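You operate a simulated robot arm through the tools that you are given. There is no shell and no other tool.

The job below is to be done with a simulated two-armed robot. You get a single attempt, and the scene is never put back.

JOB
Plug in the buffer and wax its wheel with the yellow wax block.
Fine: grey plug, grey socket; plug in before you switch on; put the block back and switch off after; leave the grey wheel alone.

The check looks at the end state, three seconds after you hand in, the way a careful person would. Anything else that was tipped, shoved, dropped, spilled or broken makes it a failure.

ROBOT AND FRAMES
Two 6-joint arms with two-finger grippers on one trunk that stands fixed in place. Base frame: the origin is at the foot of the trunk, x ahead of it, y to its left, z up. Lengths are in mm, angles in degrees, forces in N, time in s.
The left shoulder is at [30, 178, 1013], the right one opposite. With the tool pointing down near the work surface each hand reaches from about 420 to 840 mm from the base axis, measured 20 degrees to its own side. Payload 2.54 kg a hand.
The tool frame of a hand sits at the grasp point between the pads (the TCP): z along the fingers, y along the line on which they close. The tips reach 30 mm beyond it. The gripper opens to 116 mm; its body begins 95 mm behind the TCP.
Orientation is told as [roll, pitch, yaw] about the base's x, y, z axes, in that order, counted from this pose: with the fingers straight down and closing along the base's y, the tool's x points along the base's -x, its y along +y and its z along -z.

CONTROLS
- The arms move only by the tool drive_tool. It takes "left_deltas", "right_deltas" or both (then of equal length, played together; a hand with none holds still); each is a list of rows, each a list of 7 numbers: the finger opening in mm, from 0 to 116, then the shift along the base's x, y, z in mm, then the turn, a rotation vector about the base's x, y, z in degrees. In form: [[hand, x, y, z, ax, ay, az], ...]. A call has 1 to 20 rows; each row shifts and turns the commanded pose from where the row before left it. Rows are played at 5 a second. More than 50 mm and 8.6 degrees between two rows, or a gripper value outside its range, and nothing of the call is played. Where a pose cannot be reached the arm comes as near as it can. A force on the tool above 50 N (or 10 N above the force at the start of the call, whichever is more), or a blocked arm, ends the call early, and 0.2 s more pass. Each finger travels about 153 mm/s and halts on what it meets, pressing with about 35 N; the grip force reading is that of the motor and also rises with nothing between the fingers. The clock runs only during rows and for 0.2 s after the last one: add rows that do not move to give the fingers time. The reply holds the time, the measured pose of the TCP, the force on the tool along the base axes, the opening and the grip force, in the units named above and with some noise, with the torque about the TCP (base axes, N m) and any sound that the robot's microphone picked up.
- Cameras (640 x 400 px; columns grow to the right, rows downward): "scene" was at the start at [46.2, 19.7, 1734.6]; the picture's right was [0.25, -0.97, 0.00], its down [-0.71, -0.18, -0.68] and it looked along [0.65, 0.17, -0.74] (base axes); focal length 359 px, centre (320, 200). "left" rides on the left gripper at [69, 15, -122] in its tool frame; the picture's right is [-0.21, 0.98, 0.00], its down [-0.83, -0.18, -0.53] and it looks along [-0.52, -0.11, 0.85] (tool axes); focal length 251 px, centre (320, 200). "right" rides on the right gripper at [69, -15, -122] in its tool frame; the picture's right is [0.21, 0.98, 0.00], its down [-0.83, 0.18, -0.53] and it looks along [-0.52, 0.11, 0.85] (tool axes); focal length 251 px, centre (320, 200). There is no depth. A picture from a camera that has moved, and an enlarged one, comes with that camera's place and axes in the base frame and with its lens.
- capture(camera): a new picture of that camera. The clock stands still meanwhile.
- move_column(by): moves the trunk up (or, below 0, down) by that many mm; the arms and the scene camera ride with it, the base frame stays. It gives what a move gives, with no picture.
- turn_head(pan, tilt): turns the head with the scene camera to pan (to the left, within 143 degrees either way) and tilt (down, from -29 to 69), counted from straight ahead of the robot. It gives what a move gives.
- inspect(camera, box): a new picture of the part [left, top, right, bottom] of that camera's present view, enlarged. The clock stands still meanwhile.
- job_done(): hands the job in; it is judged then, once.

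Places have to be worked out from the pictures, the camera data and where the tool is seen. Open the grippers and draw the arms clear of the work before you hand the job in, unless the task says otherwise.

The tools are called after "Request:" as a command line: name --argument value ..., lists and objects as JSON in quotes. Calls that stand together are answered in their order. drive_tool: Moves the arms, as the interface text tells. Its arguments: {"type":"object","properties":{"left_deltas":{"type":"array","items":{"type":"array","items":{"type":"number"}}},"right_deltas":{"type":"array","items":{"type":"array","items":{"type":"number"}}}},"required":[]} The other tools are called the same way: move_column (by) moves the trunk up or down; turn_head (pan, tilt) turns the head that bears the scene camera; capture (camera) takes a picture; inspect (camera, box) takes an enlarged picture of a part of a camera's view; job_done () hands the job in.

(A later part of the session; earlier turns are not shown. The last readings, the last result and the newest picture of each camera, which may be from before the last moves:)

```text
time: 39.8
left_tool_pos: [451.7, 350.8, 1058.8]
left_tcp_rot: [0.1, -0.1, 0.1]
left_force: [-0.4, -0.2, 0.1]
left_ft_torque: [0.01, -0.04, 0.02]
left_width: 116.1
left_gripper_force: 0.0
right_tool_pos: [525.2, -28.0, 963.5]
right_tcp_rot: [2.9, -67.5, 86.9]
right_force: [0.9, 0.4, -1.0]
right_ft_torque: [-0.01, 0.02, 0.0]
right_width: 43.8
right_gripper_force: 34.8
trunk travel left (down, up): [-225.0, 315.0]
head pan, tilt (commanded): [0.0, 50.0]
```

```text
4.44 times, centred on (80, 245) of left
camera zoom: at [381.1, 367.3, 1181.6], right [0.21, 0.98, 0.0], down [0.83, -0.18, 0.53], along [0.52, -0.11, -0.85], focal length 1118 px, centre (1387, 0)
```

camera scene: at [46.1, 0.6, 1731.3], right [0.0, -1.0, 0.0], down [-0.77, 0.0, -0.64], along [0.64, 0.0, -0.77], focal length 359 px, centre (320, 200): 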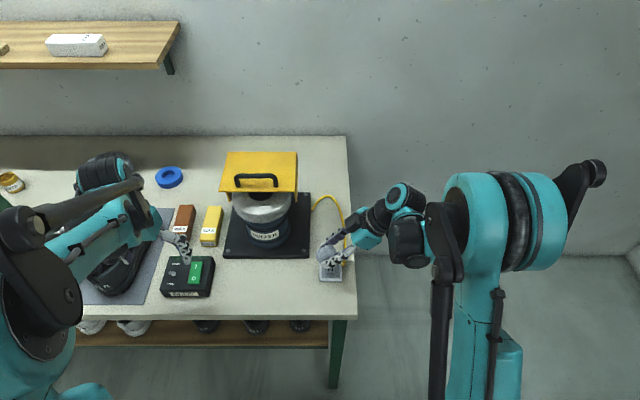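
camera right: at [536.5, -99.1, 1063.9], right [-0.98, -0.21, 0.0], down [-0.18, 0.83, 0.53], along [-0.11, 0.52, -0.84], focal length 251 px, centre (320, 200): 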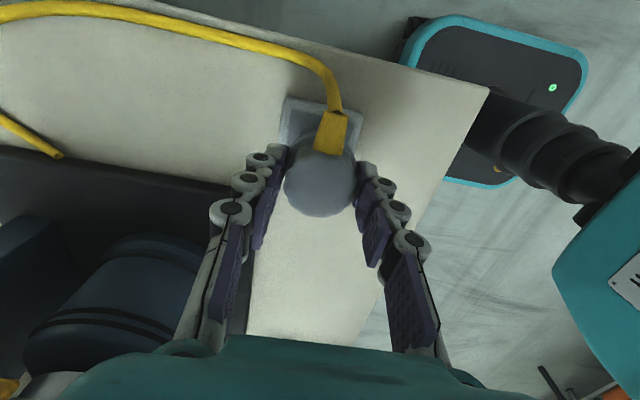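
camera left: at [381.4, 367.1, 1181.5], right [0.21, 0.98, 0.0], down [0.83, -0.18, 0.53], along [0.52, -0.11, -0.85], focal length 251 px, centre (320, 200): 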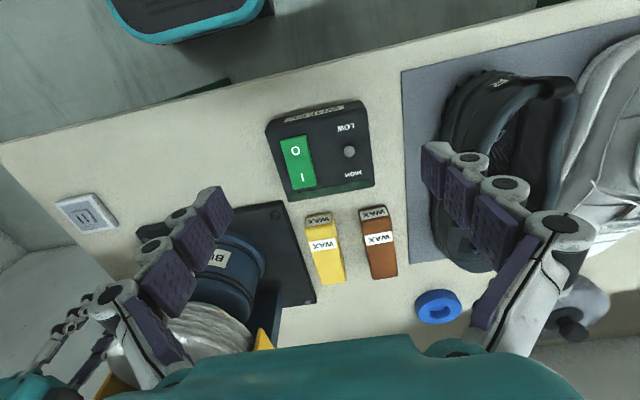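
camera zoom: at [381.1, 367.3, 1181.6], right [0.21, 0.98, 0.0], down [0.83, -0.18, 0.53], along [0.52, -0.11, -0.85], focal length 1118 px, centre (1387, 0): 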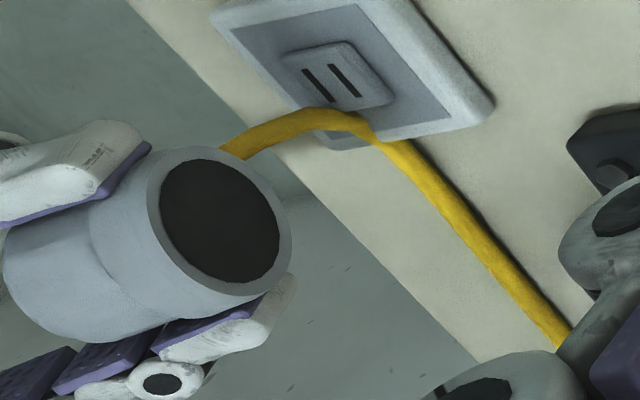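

The underside is just a ring with a round recess that should fit over the raised socket centre, so the earlier contact at 907 was probably already seated. I roll the hand back upright and set the plug down again, centred.

Request:
drive_tool --right_deltas '[[36, 0, 0, 0, -7.5, 0, 0], [36, 0, 0, 0, -7.5, 0, 0], [36, 0, 0, 0, -7.5, 0, 0], [36, 0, 0, 0, -7.5, 0, 0], [36, 0, 0, 0, -7.5, 0, 0], [36, 0, 0, 0, -7.5, 0, 0], [36, 0, 0, 0, -7.5, 0, 0], [36, 0, 0, 0, -7.5, 0, 0], [36, 0, 0, 0, -7.5, 0, 0], [36, 0, 0, 0, 0, 0, 0]]'

Request:
drive_tool --right_deltas '[[36, -0.3, 0, -10, 0, 0, 0], [36, 0, 0, -10, 0, 0, 0], [36, 0, 0, -10, 0, 0, 0], [36, 0, 0, -8, 0, 0, 0], [36, 0, 0, 0, 0, 0, 0]]'

Request:
inspect --camera "scene" --box '[315, 245, 347, 285]'

Request:
inspect --camera "right" --box '[260, 88, 390, 198]'

Request:
inspect --camera "left" --box '[40, 180, 140, 250]'

```text
time: 42.0
left_tool_pos: [450.7, 350.6, 1057.6]
left_tcp_rot: [0.1, 0.0, 0.0]
left_force: [-0.2, -0.4, -0.8]
left_ft_torque: [0.01, -0.01, 0.04]
left_width: 116.1
left_gripper_force: 0.0
right_tool_pos: [525.0, -28.4, 963.5]
right_tcp_rot: [0.0, 0.1, 88.8]
right_force: [-0.2, 0.1, -0.4]
right_ft_torque: [-0.01, 0.01, 0.01]
right_width: 43.3
right_gripper_force: 35.0
trunk travel left (down, up): [-225.0, 315.0]
head pan, tilt (commanded): [0.0, 50.0]
```

```text
time: 43.2
left_tool_pos: [451.6, 352.3, 1058.8]
left_tcp_rot: [0.0, 0.1, 0.0]
left_force: [0.4, -0.9, -0.1]
left_ft_torque: [0.03, -0.02, 0.03]
left_width: 116.1
left_gripper_force: 0.0
right_tool_pos: [524.7, -27.2, 925.7]
right_tcp_rot: [0.0, -0.1, 88.8]
right_force: [0.2, 0.3, -0.9]
right_ft_torque: [0.0, 0.02, -0.01]
right_width: 43.6
right_gripper_force: 35.5
trunk travel left (down, up): [-225.0, 315.0]
head pan, tilt (commanded): [0.0, 50.0]
```

```text
10.00 times, centred on (331, 265) of scene
camera zoom: at [46.5, 0.0, 1731.3], right [0.0, -1.0, 0.0], down [-0.77, 0.0, -0.64], along [0.64, 0.0, -0.77], focal length 3592 px, centre (210, -450)
```

zoom: 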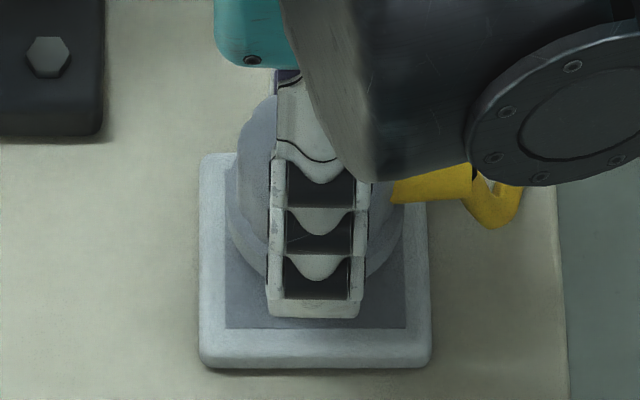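

```text
3.64 times, centred on (325, 143) of right
camera zoom: at [536.7, -98.0, 1047.5], right [-0.98, -0.19, 0.0], down [-0.16, 0.83, 0.53], along [-0.1, 0.52, -0.84], focal length 914 px, centre (302, 407)
```

zoom: 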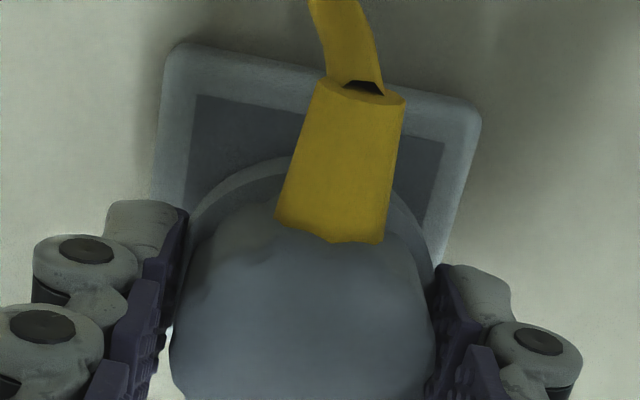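

```text
5.71 times, centred on (90, 215) of left
camera zoom: at [381.2, 367.1, 1181.6], right [0.21, 0.98, 0.0], down [0.83, -0.18, 0.53], along [0.52, -0.11, -0.85], focal length 1437 px, centre (1634, 114)
```

zoom: 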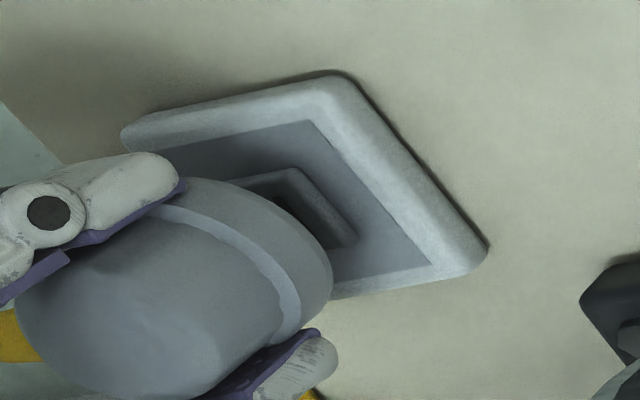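

Alignment still looks right. I descend to just above and then press in gently.

Request:
drive_tool --right_deltas '[[36, 0, 0, -6, 0, 0, 0], [36, 0, 0, -6, 0, 0, 0], [36, 0, 0, -4, 0, 0, 0], [36, 0, 0, -2, 0, 0, 0]]'

Request:
drive_tool --right_deltas '[[36, 0, 0, -0.8, 0, 0, 0]]'

Request:
drive_tool --right_deltas '[[36, 0, 0, -0.6, 0, 0, 0]]'

Request:
drive_tool --right_deltas '[[36, 0, 0, -0.4, 0, 0, 0]]'

```text
time: 44.2
left_tool_pos: [451.3, 351.5, 1059.0]
left_tcp_rot: [0.1, 0.0, 0.0]
left_force: [-0.3, -0.6, -0.5]
left_ft_torque: [0.0, 0.01, 0.0]
left_width: 116.0
left_gripper_force: 0.1
right_tool_pos: [525.2, -28.2, 908.0]
right_tcp_rot: [-0.1, 0.0, 88.8]
right_force: [0.0, 0.8, -0.7]
right_ft_torque: [0.04, 0.02, 0.02]
right_width: 43.3
right_gripper_force: 35.0
trunk travel left (down, up): [-225.0, 315.0]
head pan, tilt (commanded): [0.0, 50.0]
```

```text
time: 44.6
left_tool_pos: [449.8, 350.4, 1059.0]
left_tcp_rot: [0.2, 0.1, -0.1]
left_force: [0.5, 0.9, 0.6]
left_ft_torque: [0.02, -0.04, -0.03]
left_width: 116.2
left_gripper_force: 0.0
right_tool_pos: [525.0, -27.8, 908.9]
right_tcp_rot: [-0.1, -0.1, 88.8]
right_force: [4.1, -0.9, 10.2]
right_ft_torque: [-0.01, -0.02, -0.01]
right_width: 43.5
right_gripper_force: 34.8
trunk travel left (down, up): [-225.0, 315.0]
head pan, tilt (commanded): [0.0, 50.0]
```

```text
time: 45.0
left_tool_pos: [450.5, 351.1, 1059.6]
left_tcp_rot: [0.0, 0.0, 0.0]
left_force: [-0.4, -0.1, 0.0]
left_ft_torque: [0.03, 0.01, 0.01]
left_width: 116.2
left_gripper_force: 0.0
right_tool_pos: [524.6, -27.8, 908.7]
right_tcp_rot: [-0.1, 0.0, 88.8]
right_force: [9.1, -0.6, 29.2]
right_ft_torque: [-0.08, -0.15, -0.06]
right_width: 43.6
right_gripper_force: 35.2
trunk travel left (down, up): [-225.0, 315.0]
head pan, tilt (commanded): [0.0, 50.0]
```

```text
time: 45.4
left_tool_pos: [451.1, 351.3, 1059.6]
left_tcp_rot: [0.0, -0.1, 0.0]
left_force: [-0.4, 0.6, 0.4]
left_ft_torque: [-0.03, -0.04, 0.01]
left_width: 116.3
left_gripper_force: 0.1
right_tool_pos: [524.2, -27.3, 906.6]
right_tcp_rot: [-0.1, -0.2, 88.8]
right_force: [14.2, -0.8, 37.5]
right_ft_torque: [-0.04, -0.49, 0.0]
right_width: 43.7
right_gripper_force: 35.1
trunk travel left (down, up): [-225.0, 315.0]
head pan, tilt (commanded): [0.0, 50.0]
```

Pressed to 37 N with no further travel. I look at the gap between ring and plate from the left camera.

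Request:
inspect --camera "left" --box '[40, 180, 140, 250]'

Request:
inspect --camera "left" --box '[75, 195, 125, 235]'

Request:
inspect --camera "scene" --box '[150, 245, 230, 305]'

```text
5.71 times, centred on (90, 215) of left
camera zoom: at [380.4, 367.1, 1182.2], right [0.21, 0.98, 0.0], down [0.83, -0.18, 0.53], along [0.52, -0.11, -0.85], focal length 1437 px, centre (1634, 114)
```

zoom: 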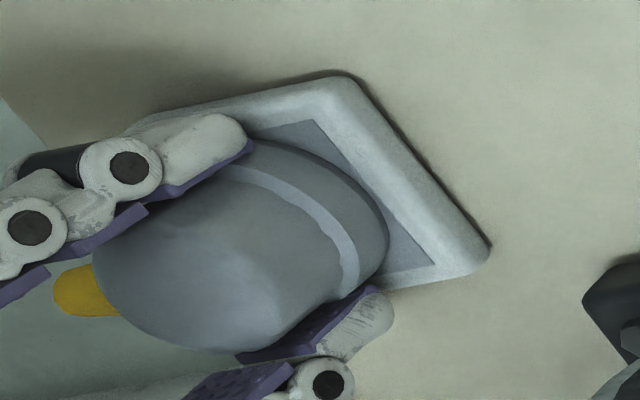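

```text
10.00 times, centred on (100, 215) of left
camera zoom: at [380.4, 367.1, 1182.2], right [0.21, 0.98, 0.0], down [0.83, -0.18, 0.53], along [0.52, -0.11, -0.85], focal length 2514 px, centre (2520, 50)
```

zoom: 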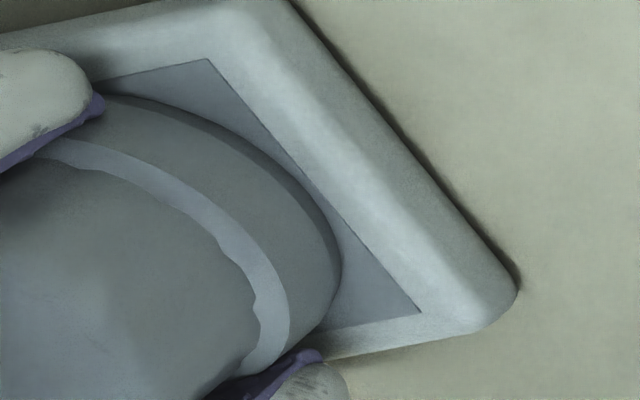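

```text
6.67 times, centred on (190, 275) of scene
camera zoom: at [45.1, 0.0, 1731.6], right [0.0, -1.0, 0.0], down [-0.77, 0.0, -0.64], along [0.64, 0.0, -0.77], focal length 2395 px, centre (1187, -300)
```

zoom: 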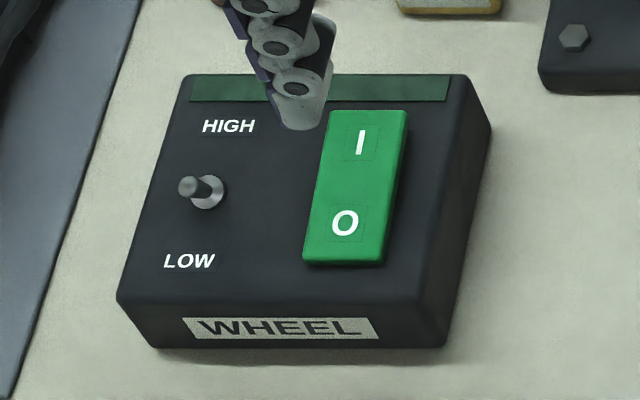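

The ring sits flat on the grey plate around the raised centre (consistent with table 860, plate 872), so it is seated. I relax the push, open the fingers and rise straight up.

Request:
drive_tool --right_deltas '[[36, 0, 0, 0.8, 0, 0, 0], [36, 0, 0, 0, 0, 0, 0]]'

Request:
drive_tool --right_deltas '[[46, 0, 0, 0, 0, 0, 0], [54, 0, 0, 0, 0, 0, 0], [62, 0, 0, 0, 0, 0, 0], [62, 0, 0, 0, 0, 0, 0]]'

Request:
inspect --camera "left" --box '[40, 180, 140, 250]'

Request:
inspect --camera "right" --box '[240, 88, 400, 208]'

```text
time: 46.0
left_tool_pos: [450.6, 352.2, 1059.1]
left_tcp_rot: [0.1, 0.0, 0.0]
left_force: [-0.4, 0.0, 0.0]
left_ft_torque: [0.01, 0.04, -0.01]
left_width: 115.7
left_gripper_force: 0.2
right_tool_pos: [524.4, -27.7, 906.9]
right_tcp_rot: [-0.1, -0.1, 88.9]
right_force: [14.8, -1.8, 28.6]
right_ft_torque: [-0.03, -0.61, -0.02]
right_width: 43.6
right_gripper_force: 35.0
trunk travel left (down, up): [-225.0, 315.0]
head pan, tilt (commanded): [0.0, 50.0]
```

```text
time: 47.0
left_tool_pos: [451.3, 352.6, 1059.8]
left_tcp_rot: [0.2, 0.0, -0.1]
left_force: [0.5, 0.6, 0.4]
left_ft_torque: [-0.02, -0.02, -0.01]
left_width: 116.1
left_gripper_force: 0.1
right_tool_pos: [525.3, -27.6, 907.3]
right_tcp_rot: [0.0, -0.1, 88.7]
right_force: [0.0, 0.4, -0.1]
right_ft_torque: [-0.04, 0.0, 0.04]
right_width: 62.2
right_gripper_force: 0.1
trunk travel left (down, up): [-225.0, 315.0]
head pan, tilt (commanded): [0.0, 50.0]
```

```text
5.71 times, centred on (90, 215) of left
camera zoom: at [381.2, 367.1, 1181.5], right [0.21, 0.98, 0.0], down [0.83, -0.18, 0.53], along [0.52, -0.11, -0.85], focal length 1437 px, centre (1634, 114)
```

zoom: 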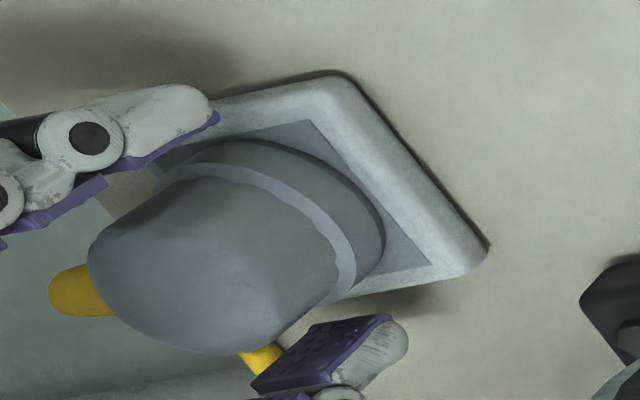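

```text
3.33 times, centred on (320, 148) of right
camera zoom: at [537.2, -98.2, 1028.4], right [-0.98, -0.19, 0.0], down [-0.16, 0.83, 0.53], along [-0.1, 0.52, -0.84], focal length 838 px, centre (320, 373)
```

zoom: 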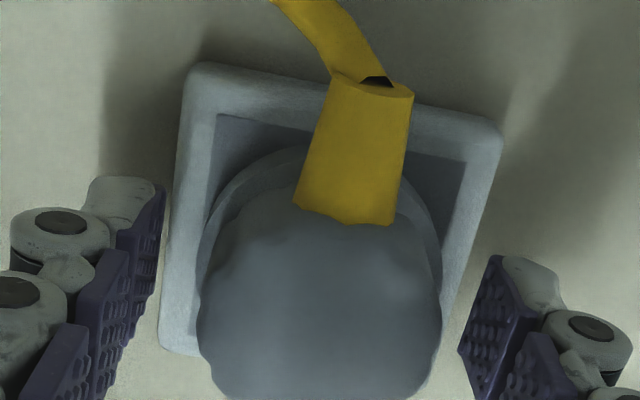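

The plug stands seated in the socket and the fingers are clear. I raise the right hand and move it aside, then check the plug again.

Request:
drive_tool --right_deltas '[[62, 0, 0, 8, 0, 0, 0], [62, 0, 0, 20, 0, 0, 0], [70, 0, 0, 30, 0, 0, 0], [80, 0, -10, 40, 0, 0, 0], [80, 0, -30, 40, 0, 0, 0], [80, 0, -40, 20, 0, 0, 0], [80, 0, -40, 10, 0, 0, 0], [80, 0, 0, 0, 0, 0, 0]]'

Request:
capture --camera "scene"

Request:
inspect --camera "scene" --box '[305, 235, 355, 295]'

```text
time: 48.8
left_tool_pos: [452.0, 352.8, 1058.0]
left_tcp_rot: [0.1, 0.0, 0.0]
left_force: [-0.4, -0.5, -0.3]
left_ft_torque: [0.0, -0.01, 0.01]
left_width: 116.2
left_gripper_force: 0.0
right_tool_pos: [523.0, -147.8, 1075.9]
right_tcp_rot: [0.0, 0.1, 88.9]
right_force: [0.3, -0.3, 0.1]
right_ft_torque: [-0.03, 0.02, -0.02]
right_width: 80.2
right_gripper_force: 0.0
trunk travel left (down, up): [-225.0, 315.0]
head pan, tilt (commanded): [0.0, 50.0]
```

```text
taken
camera scene: at [46.7, 1.0, 1731.2], right [0.0, -1.0, 0.0], down [-0.77, 0.0, -0.64], along [0.64, 0.0, -0.77], focal length 359 px, centre (320, 200)
```

scene: 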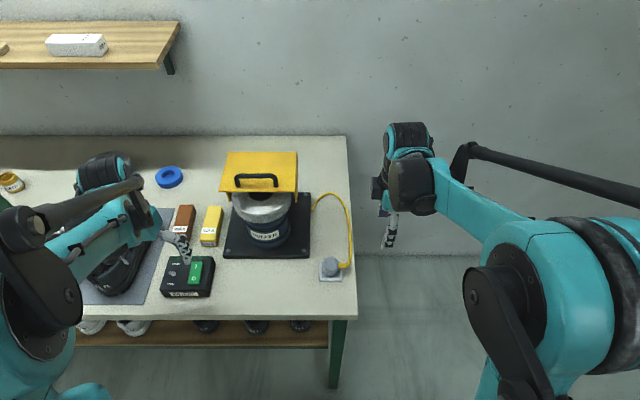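

```text
6.67 times, centred on (330, 265) of scene
camera zoom: at [46.7, 1.0, 1731.2], right [0.0, -1.0, 0.0], down [-0.77, 0.0, -0.64], along [0.64, 0.0, -0.77], focal length 2395 px, centre (253, -233)
```

zoom: 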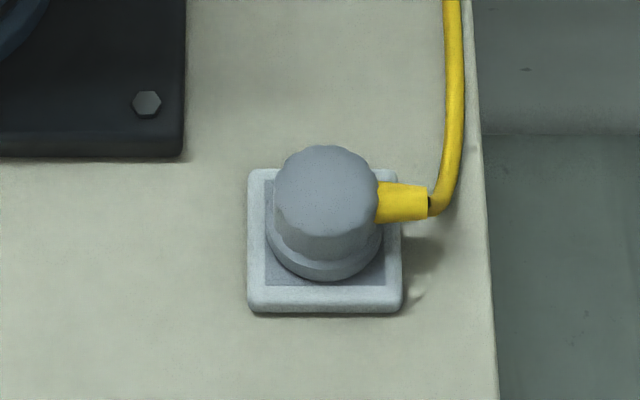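

The plug sits square in the socket. Now I close the left fingers and bring them above the "I" end of the rocker at about (511,318).

Request:
drive_tool --left_deltas '[[80, 20, -11, -20, 0, 0, 0], [40, 20, -11, -20, 0, 0, 0], [0, 20, -11, -20, 0, 0, 0], [0, 0, 0, -20, 0, 0, 0], [0, 0, 0, -18, 0, 0, 0], [0, 0, 0, 0, 0, 0, 0], [0, 0, 0, 0, 0, 0, 0]]'

Request:
capture --camera "left"

Request:
inspect --camera "scene" --box '[150, 235, 230, 305]'

```text
time: 50.4
left_tool_pos: [511.1, 318.8, 960.5]
left_tcp_rot: [0.1, -0.1, 0.1]
left_force: [0.0, 0.0, 0.3]
left_ft_torque: [-0.02, 0.01, -0.01]
left_width: 0.0
left_gripper_force: 28.4
right_tool_pos: [523.4, -148.3, 1075.9]
right_tcp_rot: [0.0, -0.2, 88.8]
right_force: [0.8, 0.1, 0.1]
right_ft_torque: [-0.02, 0.02, 0.0]
right_width: 80.1
right_gripper_force: 0.0
trunk travel left (down, up): [-225.0, 315.0]
head pan, tilt (commanded): [0.0, 50.0]
```

```text
taken
camera left: at [441.2, 333.6, 1083.9], right [0.21, 0.98, 0.0], down [0.83, -0.18, 0.53], along [0.52, -0.11, -0.85], focal length 251 px, centre (320, 200)
```

left: 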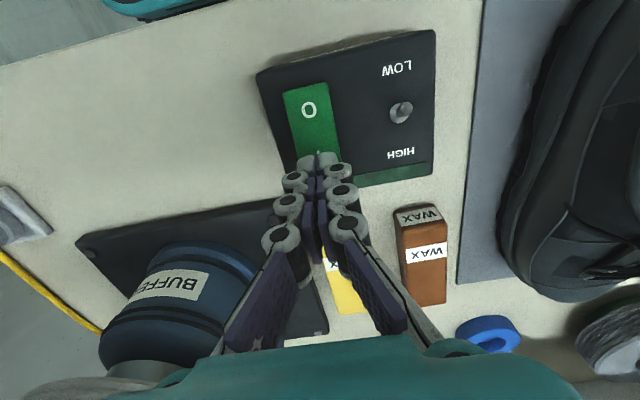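

```text
5.71 times, centred on (190, 270) of scene
camera zoom: at [46.9, 0.0, 1731.3], right [0.0, -1.0, 0.0], down [-0.77, 0.0, -0.64], along [0.64, 0.0, -0.77], focal length 2053 px, centre (1063, -200)
```

zoom: 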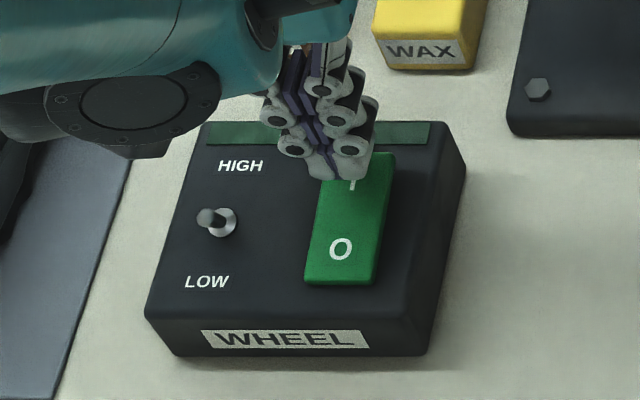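

The closed fingertips are above the "I". I step down onto it, watching force and sound.

Request:
drive_tool --left_deltas '[[0, 0, 0, -6, 0, 0, 0], [0, 0, 0, -5, 0, 0, 0], [0, 0, 0, -2, 0, 0, 0]]'

Request:
drive_tool --left_deltas '[[0, 0, 0, -2, 0, 0, 0]]'

Request:
drive_tool --left_deltas '[[0, 0, 0, -2, 0, 0, 0]]'

```text
time: 51.2
left_tool_pos: [509.1, 316.4, 947.8]
left_tcp_rot: [0.1, 0.0, 0.0]
left_force: [0.0, 0.3, 0.3]
left_ft_torque: [0.0, -0.01, -0.02]
left_width: 0.1
left_gripper_force: 28.5
right_tool_pos: [522.2, -147.7, 1076.3]
right_tcp_rot: [-0.1, -0.1, 88.9]
right_force: [-0.6, -0.1, -0.3]
right_ft_torque: [-0.02, -0.02, 0.0]
right_width: 80.1
right_gripper_force: 0.1
trunk travel left (down, up): [-225.0, 315.0]
head pan, tilt (commanded): [0.0, 50.0]
```

```text
time: 51.6
left_tool_pos: [510.8, 318.5, 946.7]
left_tcp_rot: [0.2, 0.0, 0.0]
left_force: [0.6, 0.4, 1.5]
left_ft_torque: [-0.01, -0.04, -0.01]
left_width: 6.1
left_gripper_force: 28.2
right_tool_pos: [524.3, -148.9, 1075.7]
right_tcp_rot: [-0.1, -0.1, 88.9]
right_force: [0.2, 0.3, 0.6]
right_ft_torque: [-0.01, -0.02, -0.02]
right_width: 80.0
right_gripper_force: 0.0
trunk travel left (down, up): [-225.0, 315.0]
head pan, tilt (commanded): [0.0, 50.0]
```

```text
time: 52.0
left_tool_pos: [511.3, 318.0, 944.3]
left_tcp_rot: [0.1, 0.0, 0.0]
left_force: [1.0, 0.8, 1.0]
left_ft_torque: [0.0, -0.01, 0.0]
left_width: 0.1
left_gripper_force: 28.4
right_tool_pos: [525.1, -147.4, 1076.8]
right_tcp_rot: [0.0, -0.1, 88.8]
right_force: [0.2, 0.9, -0.5]
right_ft_torque: [-0.03, 0.01, 0.02]
right_width: 79.7
right_gripper_force: 0.1
trunk travel left (down, up): [-225.0, 315.0]
head pan, tilt (commanded): [0.0, 50.0]
```

Light contact begins at about z≈945. I keep pressing down in small steps.

Request:
drive_tool --left_deltas '[[0, 0, 0, -2, 0, 0, 0]]'

Request:
drive_tool --left_deltas '[[0, 0, 0, -2, 0, 0, 0]]'

Request:
drive_tool --left_deltas '[[0, 0, 0, -2, 0, 0, 0]]'

```text
time: 52.4
left_tool_pos: [511.2, 317.5, 941.2]
left_tcp_rot: [0.1, 0.0, -0.1]
left_force: [0.9, 1.2, 1.8]
left_ft_torque: [0.01, -0.01, 0.02]
left_width: 5.9
left_gripper_force: 28.3
right_tool_pos: [525.2, -148.1, 1076.0]
right_tcp_rot: [0.0, -0.1, 88.9]
right_force: [1.1, -0.8, 0.0]
right_ft_torque: [-0.01, 0.02, 0.02]
right_width: 80.1
right_gripper_force: 0.0
trunk travel left (down, up): [-225.0, 315.0]
head pan, tilt (commanded): [0.0, 50.0]
```

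```text
time: 52.8
left_tool_pos: [510.2, 317.7, 942.3]
left_tcp_rot: [0.2, -0.3, 0.0]
left_force: [9.2, 5.2, 37.7]
left_ft_torque: [0.12, 0.14, -0.2]
left_width: 6.1
left_gripper_force: 28.6
right_tool_pos: [523.4, -149.2, 1076.1]
right_tcp_rot: [0.0, -0.2, 88.8]
right_force: [-0.5, 0.5, 0.4]
right_ft_torque: [0.02, 0.03, -0.01]
right_width: 80.1
right_gripper_force: 0.0
trunk travel left (down, up): [-225.0, 315.0]
head pan, tilt (commanded): [0.0, 50.0]
```

```text
time: 53.1
left_tool_pos: [510.0, 316.5, 941.8]
left_tcp_rot: [0.3, -0.2, 0.0]
left_force: [1.9, 0.3, 29.8]
left_ft_torque: [0.03, 0.3, -0.04]
left_width: 6.0
left_gripper_force: 28.9
right_tool_pos: [522.9, -150.0, 1076.9]
right_tcp_rot: [-0.1, -0.1, 88.8]
right_force: [-0.9, -0.6, 0.2]
right_ft_torque: [0.0, 0.01, 0.02]
right_width: 80.0
right_gripper_force: 0.0
trunk travel left (down, up): [-225.0, 315.0]
head pan, tilt (commanded): [0.0, 50.0]
stopped in row 1 (left hand): the force on the tool passed its limit at 55 N (the readings are from after the stop); the commanded pose is now the measured one
```

The push stopped at 55 N with no sound. I look at the rocker before doing anything else.

Request:
inspect --camera "scene" --box '[150, 235, 230, 305]'

Request:
inspect --camera "left" --box '[230, 20, 450, 220]'

Request:
capture --camera "scene"

```text
5.71 times, centred on (190, 270) of scene
camera zoom: at [44.0, -1.7, 1731.4], right [0.0, -1.0, 0.0], down [-0.77, 0.0, -0.64], along [0.64, 0.0, -0.77], focal length 2053 px, centre (1063, -200)
```

zoom: 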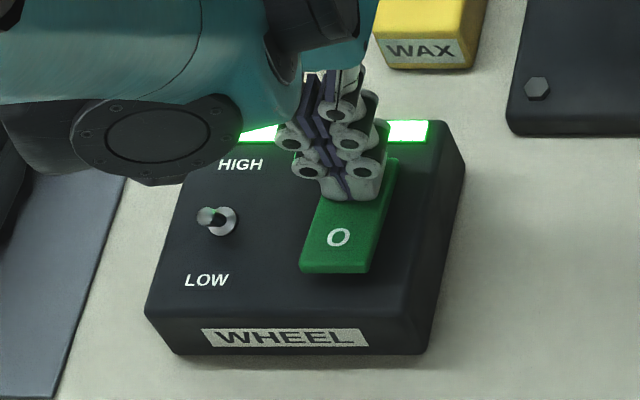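

```text
2.00 times, centred on (340, 120) of left
camera zoom: at [440.1, 332.5, 1064.7], right [0.21, 0.98, 0.0], down [0.82, -0.18, 0.54], along [0.52, -0.11, -0.84], focal length 503 px, centre (280, 360)
```

zoom: 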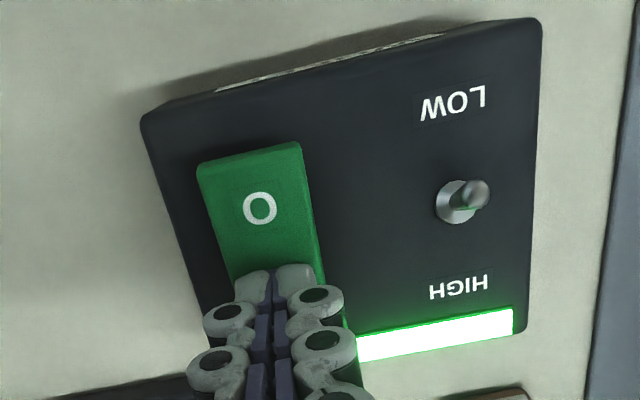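

```text
taken
camera scene: at [44.0, -1.7, 1731.4], right [0.0, -1.0, 0.0], down [-0.77, 0.0, -0.64], along [0.64, 0.0, -0.77], focal length 359 px, centre (320, 200)
```

scene: 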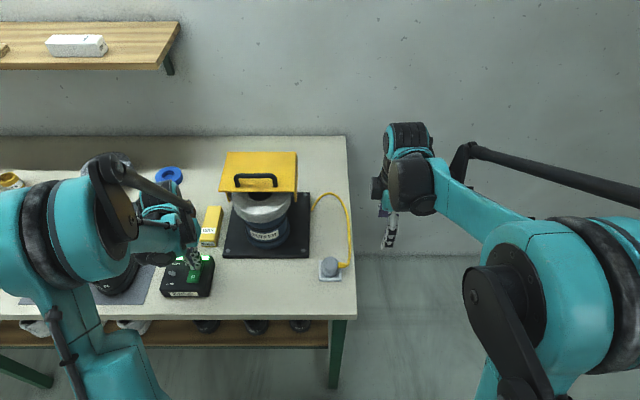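

The green lamp is lit and the rocker has flipped to "I", so the plug is live. I lift the hand off and check that the wheel turns.

Request:
drive_tool --left_deltas '[[0, 0, 0, 4, 0, 0, 0], [0, 0, 0, 15, 0, 0, 0], [0, 0, 0, 30, 0, 0, 0], [0, 0, 0, 40, 0, 0, 0], [0, 0, 0, 0, 0, 0, 0]]'

Request:
inspect --camera "scene" --box '[210, 145, 320, 265]'

Request:
inspect --camera "scene" --box '[150, 235, 230, 305]'

Request:
capture --camera "left"

```text
time: 54.3
left_tool_pos: [511.4, 318.8, 1030.1]
left_tcp_rot: [0.1, -0.1, 0.0]
left_force: [0.5, 0.6, -0.2]
left_ft_torque: [-0.02, -0.01, 0.0]
left_width: 0.0
left_gripper_force: 28.5
right_tool_pos: [525.1, -148.2, 1075.7]
right_tcp_rot: [0.0, 0.0, 88.7]
right_force: [1.2, 0.5, -1.5]
right_ft_torque: [-0.01, -0.02, 0.01]
right_width: 80.5
right_gripper_force: 0.0
trunk travel left (down, up): [-225.0, 315.0]
head pan, tilt (commanded): [0.0, 50.0]
```

```text
3.33 times, centred on (265, 205) of scene
camera zoom: at [47.5, 0.5, 1731.2], right [0.0, -1.0, 0.0], down [-0.77, 0.0, -0.64], along [0.64, 0.0, -0.77], focal length 1197 px, centre (503, 183)
```

zoom: 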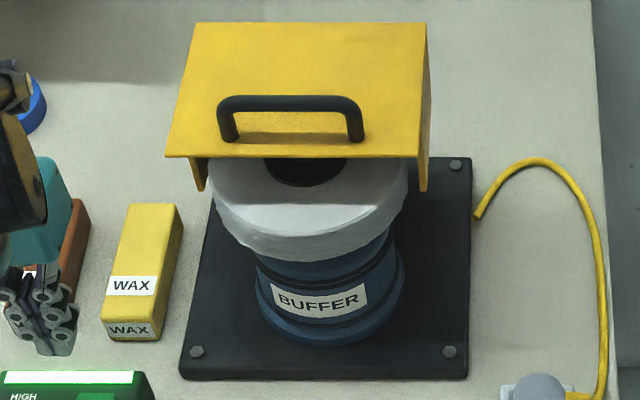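

```text
5.71 times, centred on (190, 270) of scene
camera zoom: at [47.5, 0.5, 1731.2], right [0.0, -1.0, 0.0], down [-0.77, 0.0, -0.64], along [0.64, 0.0, -0.77], focal length 2053 px, centre (1063, -200)
```

zoom: 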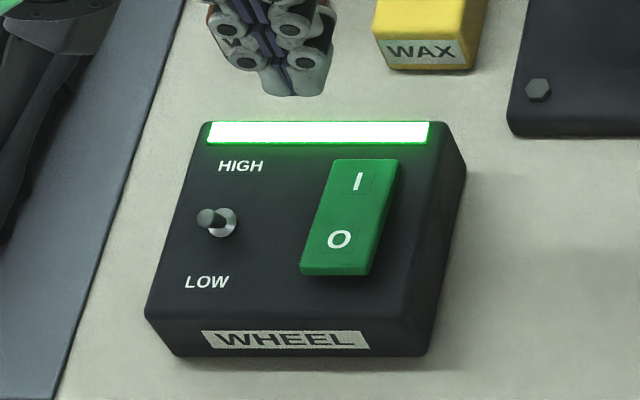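

```text
taken
camera left: at [441.1, 333.3, 1152.8], right [0.21, 0.98, 0.0], down [0.82, -0.18, 0.53], along [0.52, -0.11, -0.84], focal length 251 px, centre (320, 200)
```

left: 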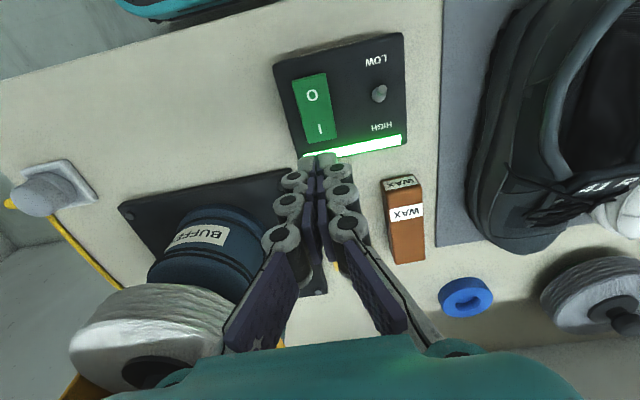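

The lamp stays on. I compare the wheel's texture over time to confirm it spins.

Request:
inspect --camera "left" --box '[50, 260, 250, 400]'

Request:
drive_tool --left_deltas '[[0, 0, 0, 0, 0, 0, 0], [0, 0, 0, 0, 0, 0, 0]]'

Request:
inspect --camera "left" --box '[50, 260, 250, 400]'

Request:
inspect --camera "scene" --box '[225, 180, 305, 250]'

```text
2.86 times, centred on (150, 330) of left
camera zoom: at [441.1, 333.3, 1152.8], right [0.21, 0.98, 0.0], down [0.82, -0.18, 0.53], along [0.52, -0.11, -0.84], focal length 718 px, centre (806, -171)
```

zoom: 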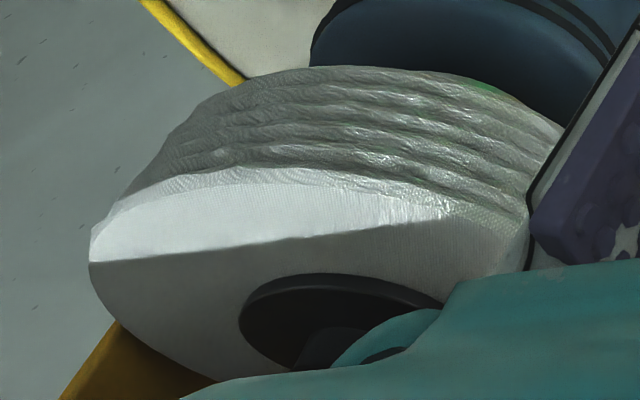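

```text
time: 54.9
left_tool_pos: [509.4, 317.7, 1030.1]
left_tcp_rot: [0.1, -0.1, 0.1]
left_force: [-0.7, -0.3, -0.1]
left_ft_torque: [-0.05, -0.02, -0.03]
left_width: 0.1
left_gripper_force: 28.6
right_tool_pos: [524.5, -149.4, 1075.9]
right_tcp_rot: [0.0, -0.1, 88.9]
right_force: [-0.3, 0.2, 0.7]
right_ft_torque: [-0.02, 0.02, 0.0]
right_width: 80.2
right_gripper_force: 0.0
trunk travel left (down, up): [-225.0, 315.0]
head pan, tilt (commanded): [0.0, 50.0]
```

```text
2.86 times, centred on (150, 330) of left
camera zoom: at [440.4, 332.9, 1152.9], right [0.21, 0.98, 0.0], down [0.82, -0.18, 0.54], along [0.52, -0.11, -0.84], focal length 718 px, centre (806, -171)
```

zoom: 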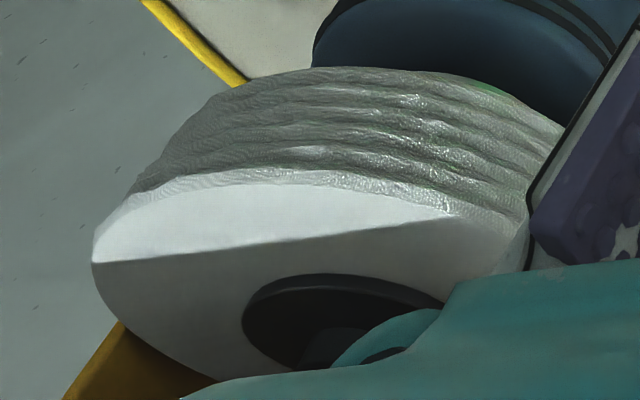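

```text
5.71 times, centred on (265, 215) of scene
camera zoom: at [46.4, -0.1, 1731.3], right [0.0, -1.0, 0.0], down [-0.77, 0.0, -0.64], along [0.64, 0.0, -0.77], focal length 2053 px, centre (634, 114)
```

zoom: 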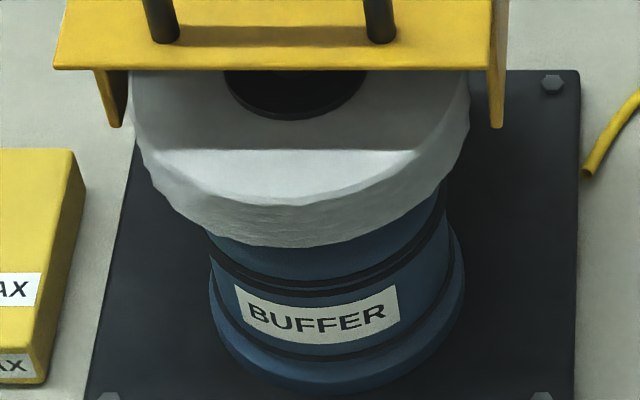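

The rim texture changes between frames, so the wheel is spinning; its rim spans z≈1009–1040 and its front is near x≈578, y≈152. I bring the left hand over the yellow block to measure the block, the brown block and the guard edge.

Request:
drive_tool --left_deltas '[[20, 10, 2, 25, 0, 0, 0], [40, 30, 2, 25, 0, 0, 0], [60, 40, 2, 0, 0, 0, 0], [60, 40, 2, 0, 0, 0, 0], [60, 10, 0, 0, 0, 0, 0], [60, 0, 0, 0, 0, 0, 0]]'

Request:
capture --camera "left"

Request:
capture --camera "scene"

```text
time: 56.3
left_tool_pos: [640.6, 326.7, 1079.9]
left_tcp_rot: [0.0, -0.1, 0.0]
left_force: [0.0, 0.3, -0.5]
left_ft_torque: [0.03, 0.0, 0.0]
left_width: 59.8
left_gripper_force: 0.0
right_tool_pos: [523.7, -149.1, 1076.5]
right_tcp_rot: [0.0, 0.0, 88.8]
right_force: [-0.4, -0.6, 0.2]
right_ft_torque: [0.03, 0.0, -0.04]
right_width: 80.0
right_gripper_force: 0.1
trunk travel left (down, up): [-225.0, 315.0]
head pan, tilt (commanded): [0.0, 50.0]
```

```text
taken
camera left: at [571.6, 341.5, 1202.6], right [0.21, 0.98, 0.0], down [0.82, -0.18, 0.54], along [0.52, -0.11, -0.84], focal length 251 px, centre (320, 200)
```

left: 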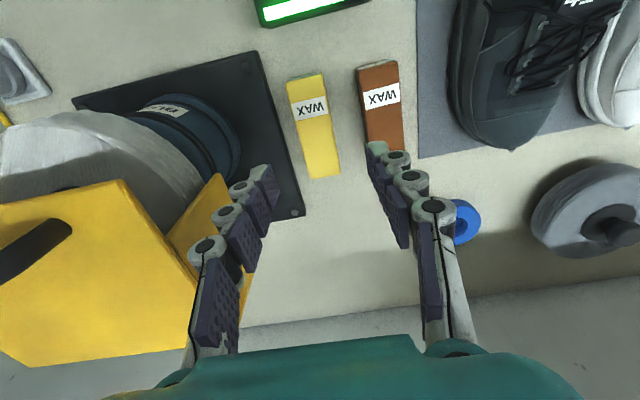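

```text
taken
camera scene: at [46.8, 0.0, 1731.3], right [0.0, -1.0, 0.0], down [-0.77, 0.0, -0.64], along [0.64, 0.0, -0.77], focal length 359 px, centre (320, 200)
```

scene: 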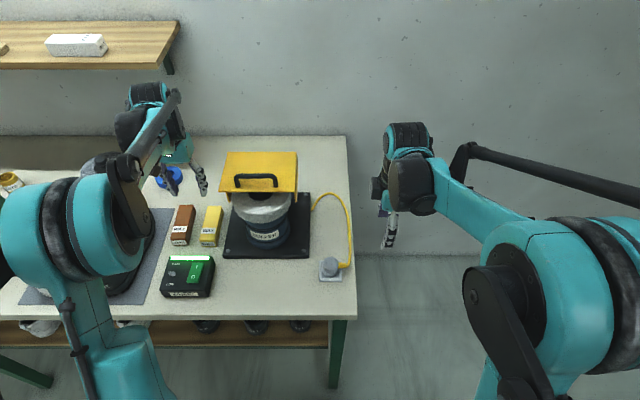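

Request:
inspect --camera "left" --box '[260, 50, 420, 200]'

Request:
inspect --camera "left" --box '[100, 150, 310, 330]'

Request:
inspect --camera "scene" --box '[160, 140, 260, 260]'

```text
2.67 times, centred on (340, 125) of left
camera zoom: at [571.6, 341.5, 1202.6], right [0.21, 0.98, 0.0], down [0.82, -0.18, 0.54], along [0.52, -0.11, -0.84], focal length 670 px, centre (267, 400)
```

zoom: 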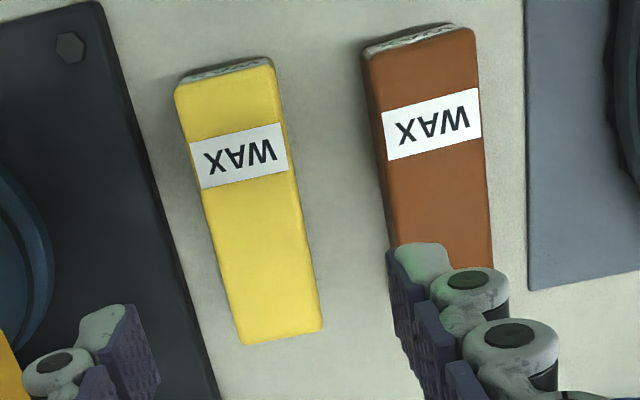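

```text
2.22 times, centred on (205, 240) of left
camera zoom: at [571.6, 341.5, 1202.6], right [0.21, 0.98, 0.0], down [0.82, -0.18, 0.54], along [0.52, -0.11, -0.84], focal length 559 px, centre (576, 111)
```

zoom: 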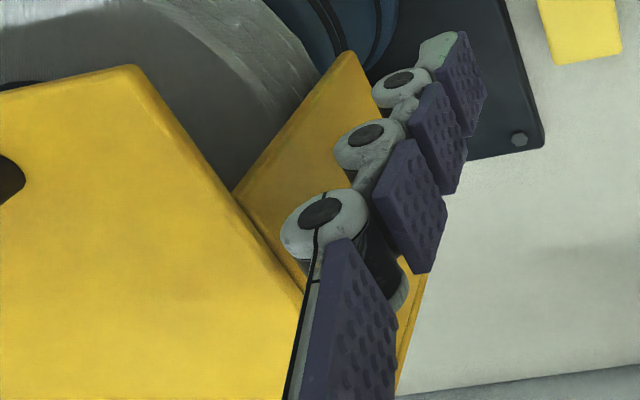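

```text
3.33 times, centred on (210, 200) of scene
camera zoom: at [46.8, 0.0, 1731.3], right [0.0, -1.0, 0.0], down [-0.77, 0.0, -0.64], along [0.64, 0.0, -0.77], focal length 1197 px, centre (687, 200)
```

zoom: 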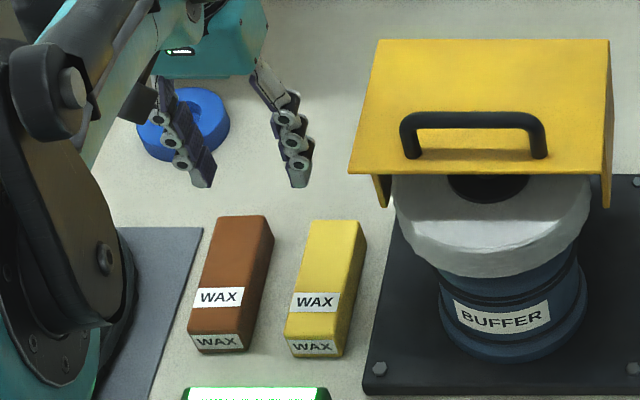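

Block spans x 601–726, y 295–337 with its top near 890; the guard's left side is at y≈238 and the brown block starts at y≈377, so there is room. I centre over the yellow block and descend part-way.

Request:
drive_tool --left_deltas '[[60, 12, -5, 0, 0, 0, 0], [60, 11, -5.2, -10, 0, 0, 0], [60, 0, 0, -40, 0, 0, 0], [60, 0, 0, -40, 0, 0, 0], [60, 0, 0, -40, 0, 0, 0], [60, 0, 0, 0, 0, 0, 0]]'

Request:
capture --camera "left"

Request:
inspect --camera "scene" --box '[160, 140, 260, 260]'

```text
time: 57.7
left_tool_pos: [663.4, 314.7, 949.1]
left_tcp_rot: [0.2, -0.1, -0.1]
left_force: [0.2, 0.7, 0.3]
left_ft_torque: [0.03, -0.01, 0.0]
left_width: 59.7
left_gripper_force: 0.0
right_tool_pos: [524.1, -149.5, 1075.7]
right_tcp_rot: [0.0, -0.1, 88.7]
right_force: [0.5, 0.0, 0.5]
right_ft_torque: [0.0, 0.01, -0.01]
right_width: 79.9
right_gripper_force: 0.0
trunk travel left (down, up): [-225.0, 315.0]
head pan, tilt (commanded): [0.0, 50.0]
```

```text
taken
camera left: at [593.6, 330.6, 1071.3], right [0.21, 0.98, 0.0], down [0.82, -0.18, 0.54], along [0.52, -0.11, -0.84], focal length 251 px, centre (320, 200)
```

left: 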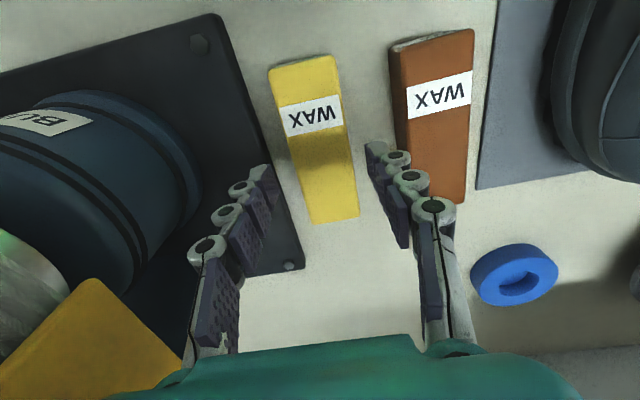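

```text
3.33 times, centred on (210, 200) of scene
camera zoom: at [45.9, -0.4, 1731.3], right [0.0, -1.0, 0.0], down [-0.77, 0.0, -0.64], along [0.64, 0.0, -0.77], focal length 1197 px, centre (687, 200)
```

zoom: 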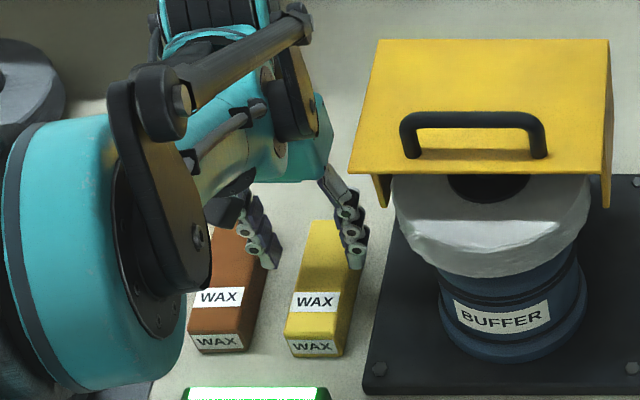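

The block is centred between the fingers to about 1 mm. I descend to TCP z≈902 (tips above the plate level) and close on the block.

Request:
drive_tool --left_deltas '[[60, 1, 1, -20, 0, 0, 0], [60, 0, 0, -15, 0, 0, 0], [60, 0, 0, -8, 0, 0, 0], [60, 0, 0, -4, 0, 0, 0], [60, 0, 0, 0, 0, 0, 0]]'

Request:
capture --camera "left"

Request:
inspect --camera "scene" --box '[170, 180, 250, 260]'

```text
time: 58.9
left_tool_pos: [665.3, 317.1, 902.6]
left_tcp_rot: [0.1, -0.1, 0.0]
left_force: [1.0, 0.2, -0.4]
left_ft_torque: [0.02, -0.01, -0.01]
left_width: 60.2
left_gripper_force: 0.1
right_tool_pos: [523.9, -149.4, 1075.3]
right_tcp_rot: [-0.1, -0.1, 88.8]
right_force: [0.1, -0.6, 0.0]
right_ft_torque: [0.0, -0.02, -0.04]
right_width: 79.9
right_gripper_force: 0.1
trunk travel left (down, up): [-225.0, 315.0]
head pan, tilt (commanded): [0.0, 50.0]
```

```text
taken
camera left: at [595.4, 331.9, 1024.5], right [0.21, 0.98, 0.0], down [0.82, -0.18, 0.54], along [0.52, -0.11, -0.84], focal length 251 px, centre (320, 200)
```

left: 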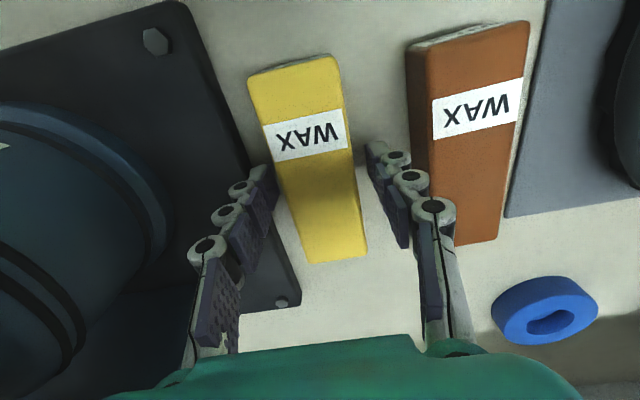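

```text
5.00 times, centred on (210, 220) of scene
camera zoom: at [46.6, 0.0, 1731.3], right [0.0, -1.0, 0.0], down [-0.77, 0.0, -0.64], along [0.64, 0.0, -0.77], focal length 1796 px, centre (870, 100)
```

zoom: 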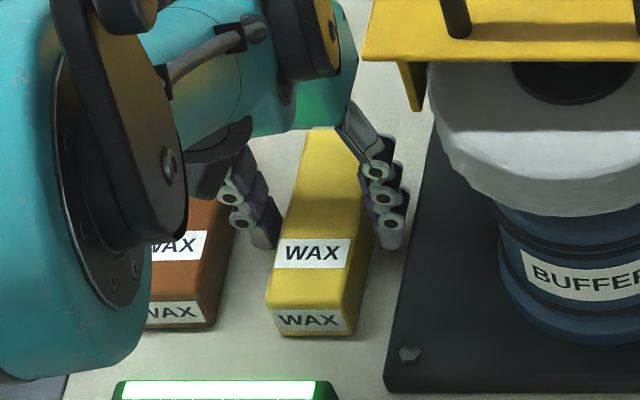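

The fingers straddle the block with clearance on both sides. I close on it.

Request:
drive_tool --left_deltas '[[52, 0, 0, 0, 0, 0, 0], [46, 0, 0, 0, 0, 0, 0], [40, 0, 0, 0, 0, 0, 0], [34, 0, 0, 0, 0, 0, 0], [34, 0, 0, 0, 0, 0, 0], [34, 0, 0, 0, 0, 0, 0]]'

Request:
capture --camera "left"

```text
time: 60.3
left_tool_pos: [664.4, 315.9, 901.1]
left_tcp_rot: [0.2, -0.1, -0.1]
left_force: [0.8, 0.0, 0.7]
left_ft_torque: [0.0, 0.02, 0.0]
left_width: 43.1
left_gripper_force: 35.1
right_tool_pos: [524.1, -148.1, 1075.7]
right_tcp_rot: [0.0, -0.1, 88.8]
right_force: [0.6, -0.3, 0.2]
right_ft_torque: [-0.03, 0.01, -0.02]
right_width: 80.0
right_gripper_force: 0.0
trunk travel left (down, up): [-225.0, 315.0]
head pan, tilt (commanded): [0.0, 50.0]
```

```text
taken
camera left: at [595.4, 331.9, 1024.7], right [0.21, 0.98, 0.0], down [0.82, -0.18, 0.54], along [0.52, -0.11, -0.84], focal length 251 px, centre (320, 200)
```

left: 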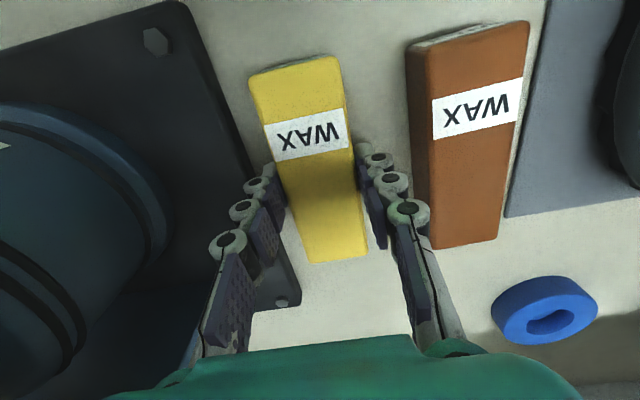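

Gripped at 43 mm and 35 N. I lift slowly a few mm first to see that the block comes along.

Request:
drive_tool --left_deltas '[[34, 0, 0, 2, 0, 0, 0], [34, 0, 0, 3, 0, 0, 0], [34, 0, 0, 5, 0, 0, 0], [34, 0, 0, 5, 0, 0, 0], [34, 0, 0, 0, 0, 0, 0]]'

Request:
capture --camera "left"

Request:
inspect --camera "scene" --box '[170, 180, 250, 260]'

```text
time: 61.5
left_tool_pos: [665.0, 317.4, 916.5]
left_tcp_rot: [0.0, -0.1, 0.0]
left_force: [-0.3, -0.6, -2.2]
left_ft_torque: [0.01, 0.01, 0.02]
left_width: 42.9
left_gripper_force: 34.3
right_tool_pos: [525.4, -148.9, 1075.8]
right_tcp_rot: [0.0, 0.0, 88.9]
right_force: [-0.5, 1.0, 0.2]
right_ft_torque: [0.01, 0.0, 0.02]
right_width: 79.9
right_gripper_force: 0.1
trunk travel left (down, up): [-225.0, 315.0]
head pan, tilt (commanded): [0.0, 50.0]
```

```text
taken
camera left: at [595.5, 332.2, 1039.9], right [0.21, 0.98, 0.0], down [0.82, -0.18, 0.54], along [0.52, -0.11, -0.84], focal length 251 px, centre (320, 200)
```

left: 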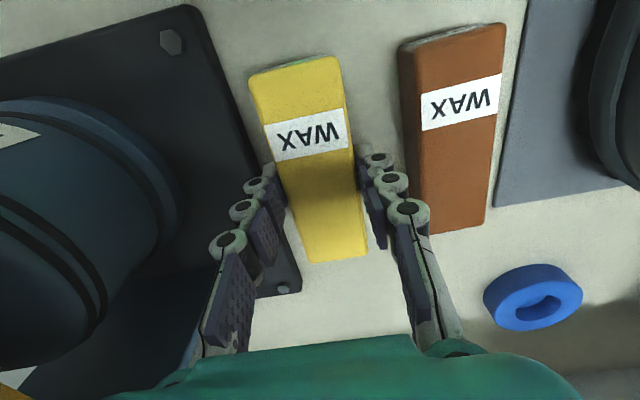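

```text
5.00 times, centred on (210, 220) of scene
camera zoom: at [46.9, 0.1, 1731.2], right [0.0, -1.0, 0.0], down [-0.77, 0.0, -0.64], along [0.64, 0.0, -0.77], focal length 1796 px, centre (870, 100)
```

zoom: 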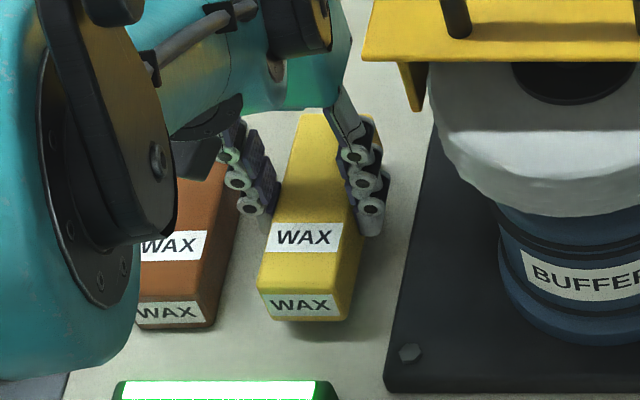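

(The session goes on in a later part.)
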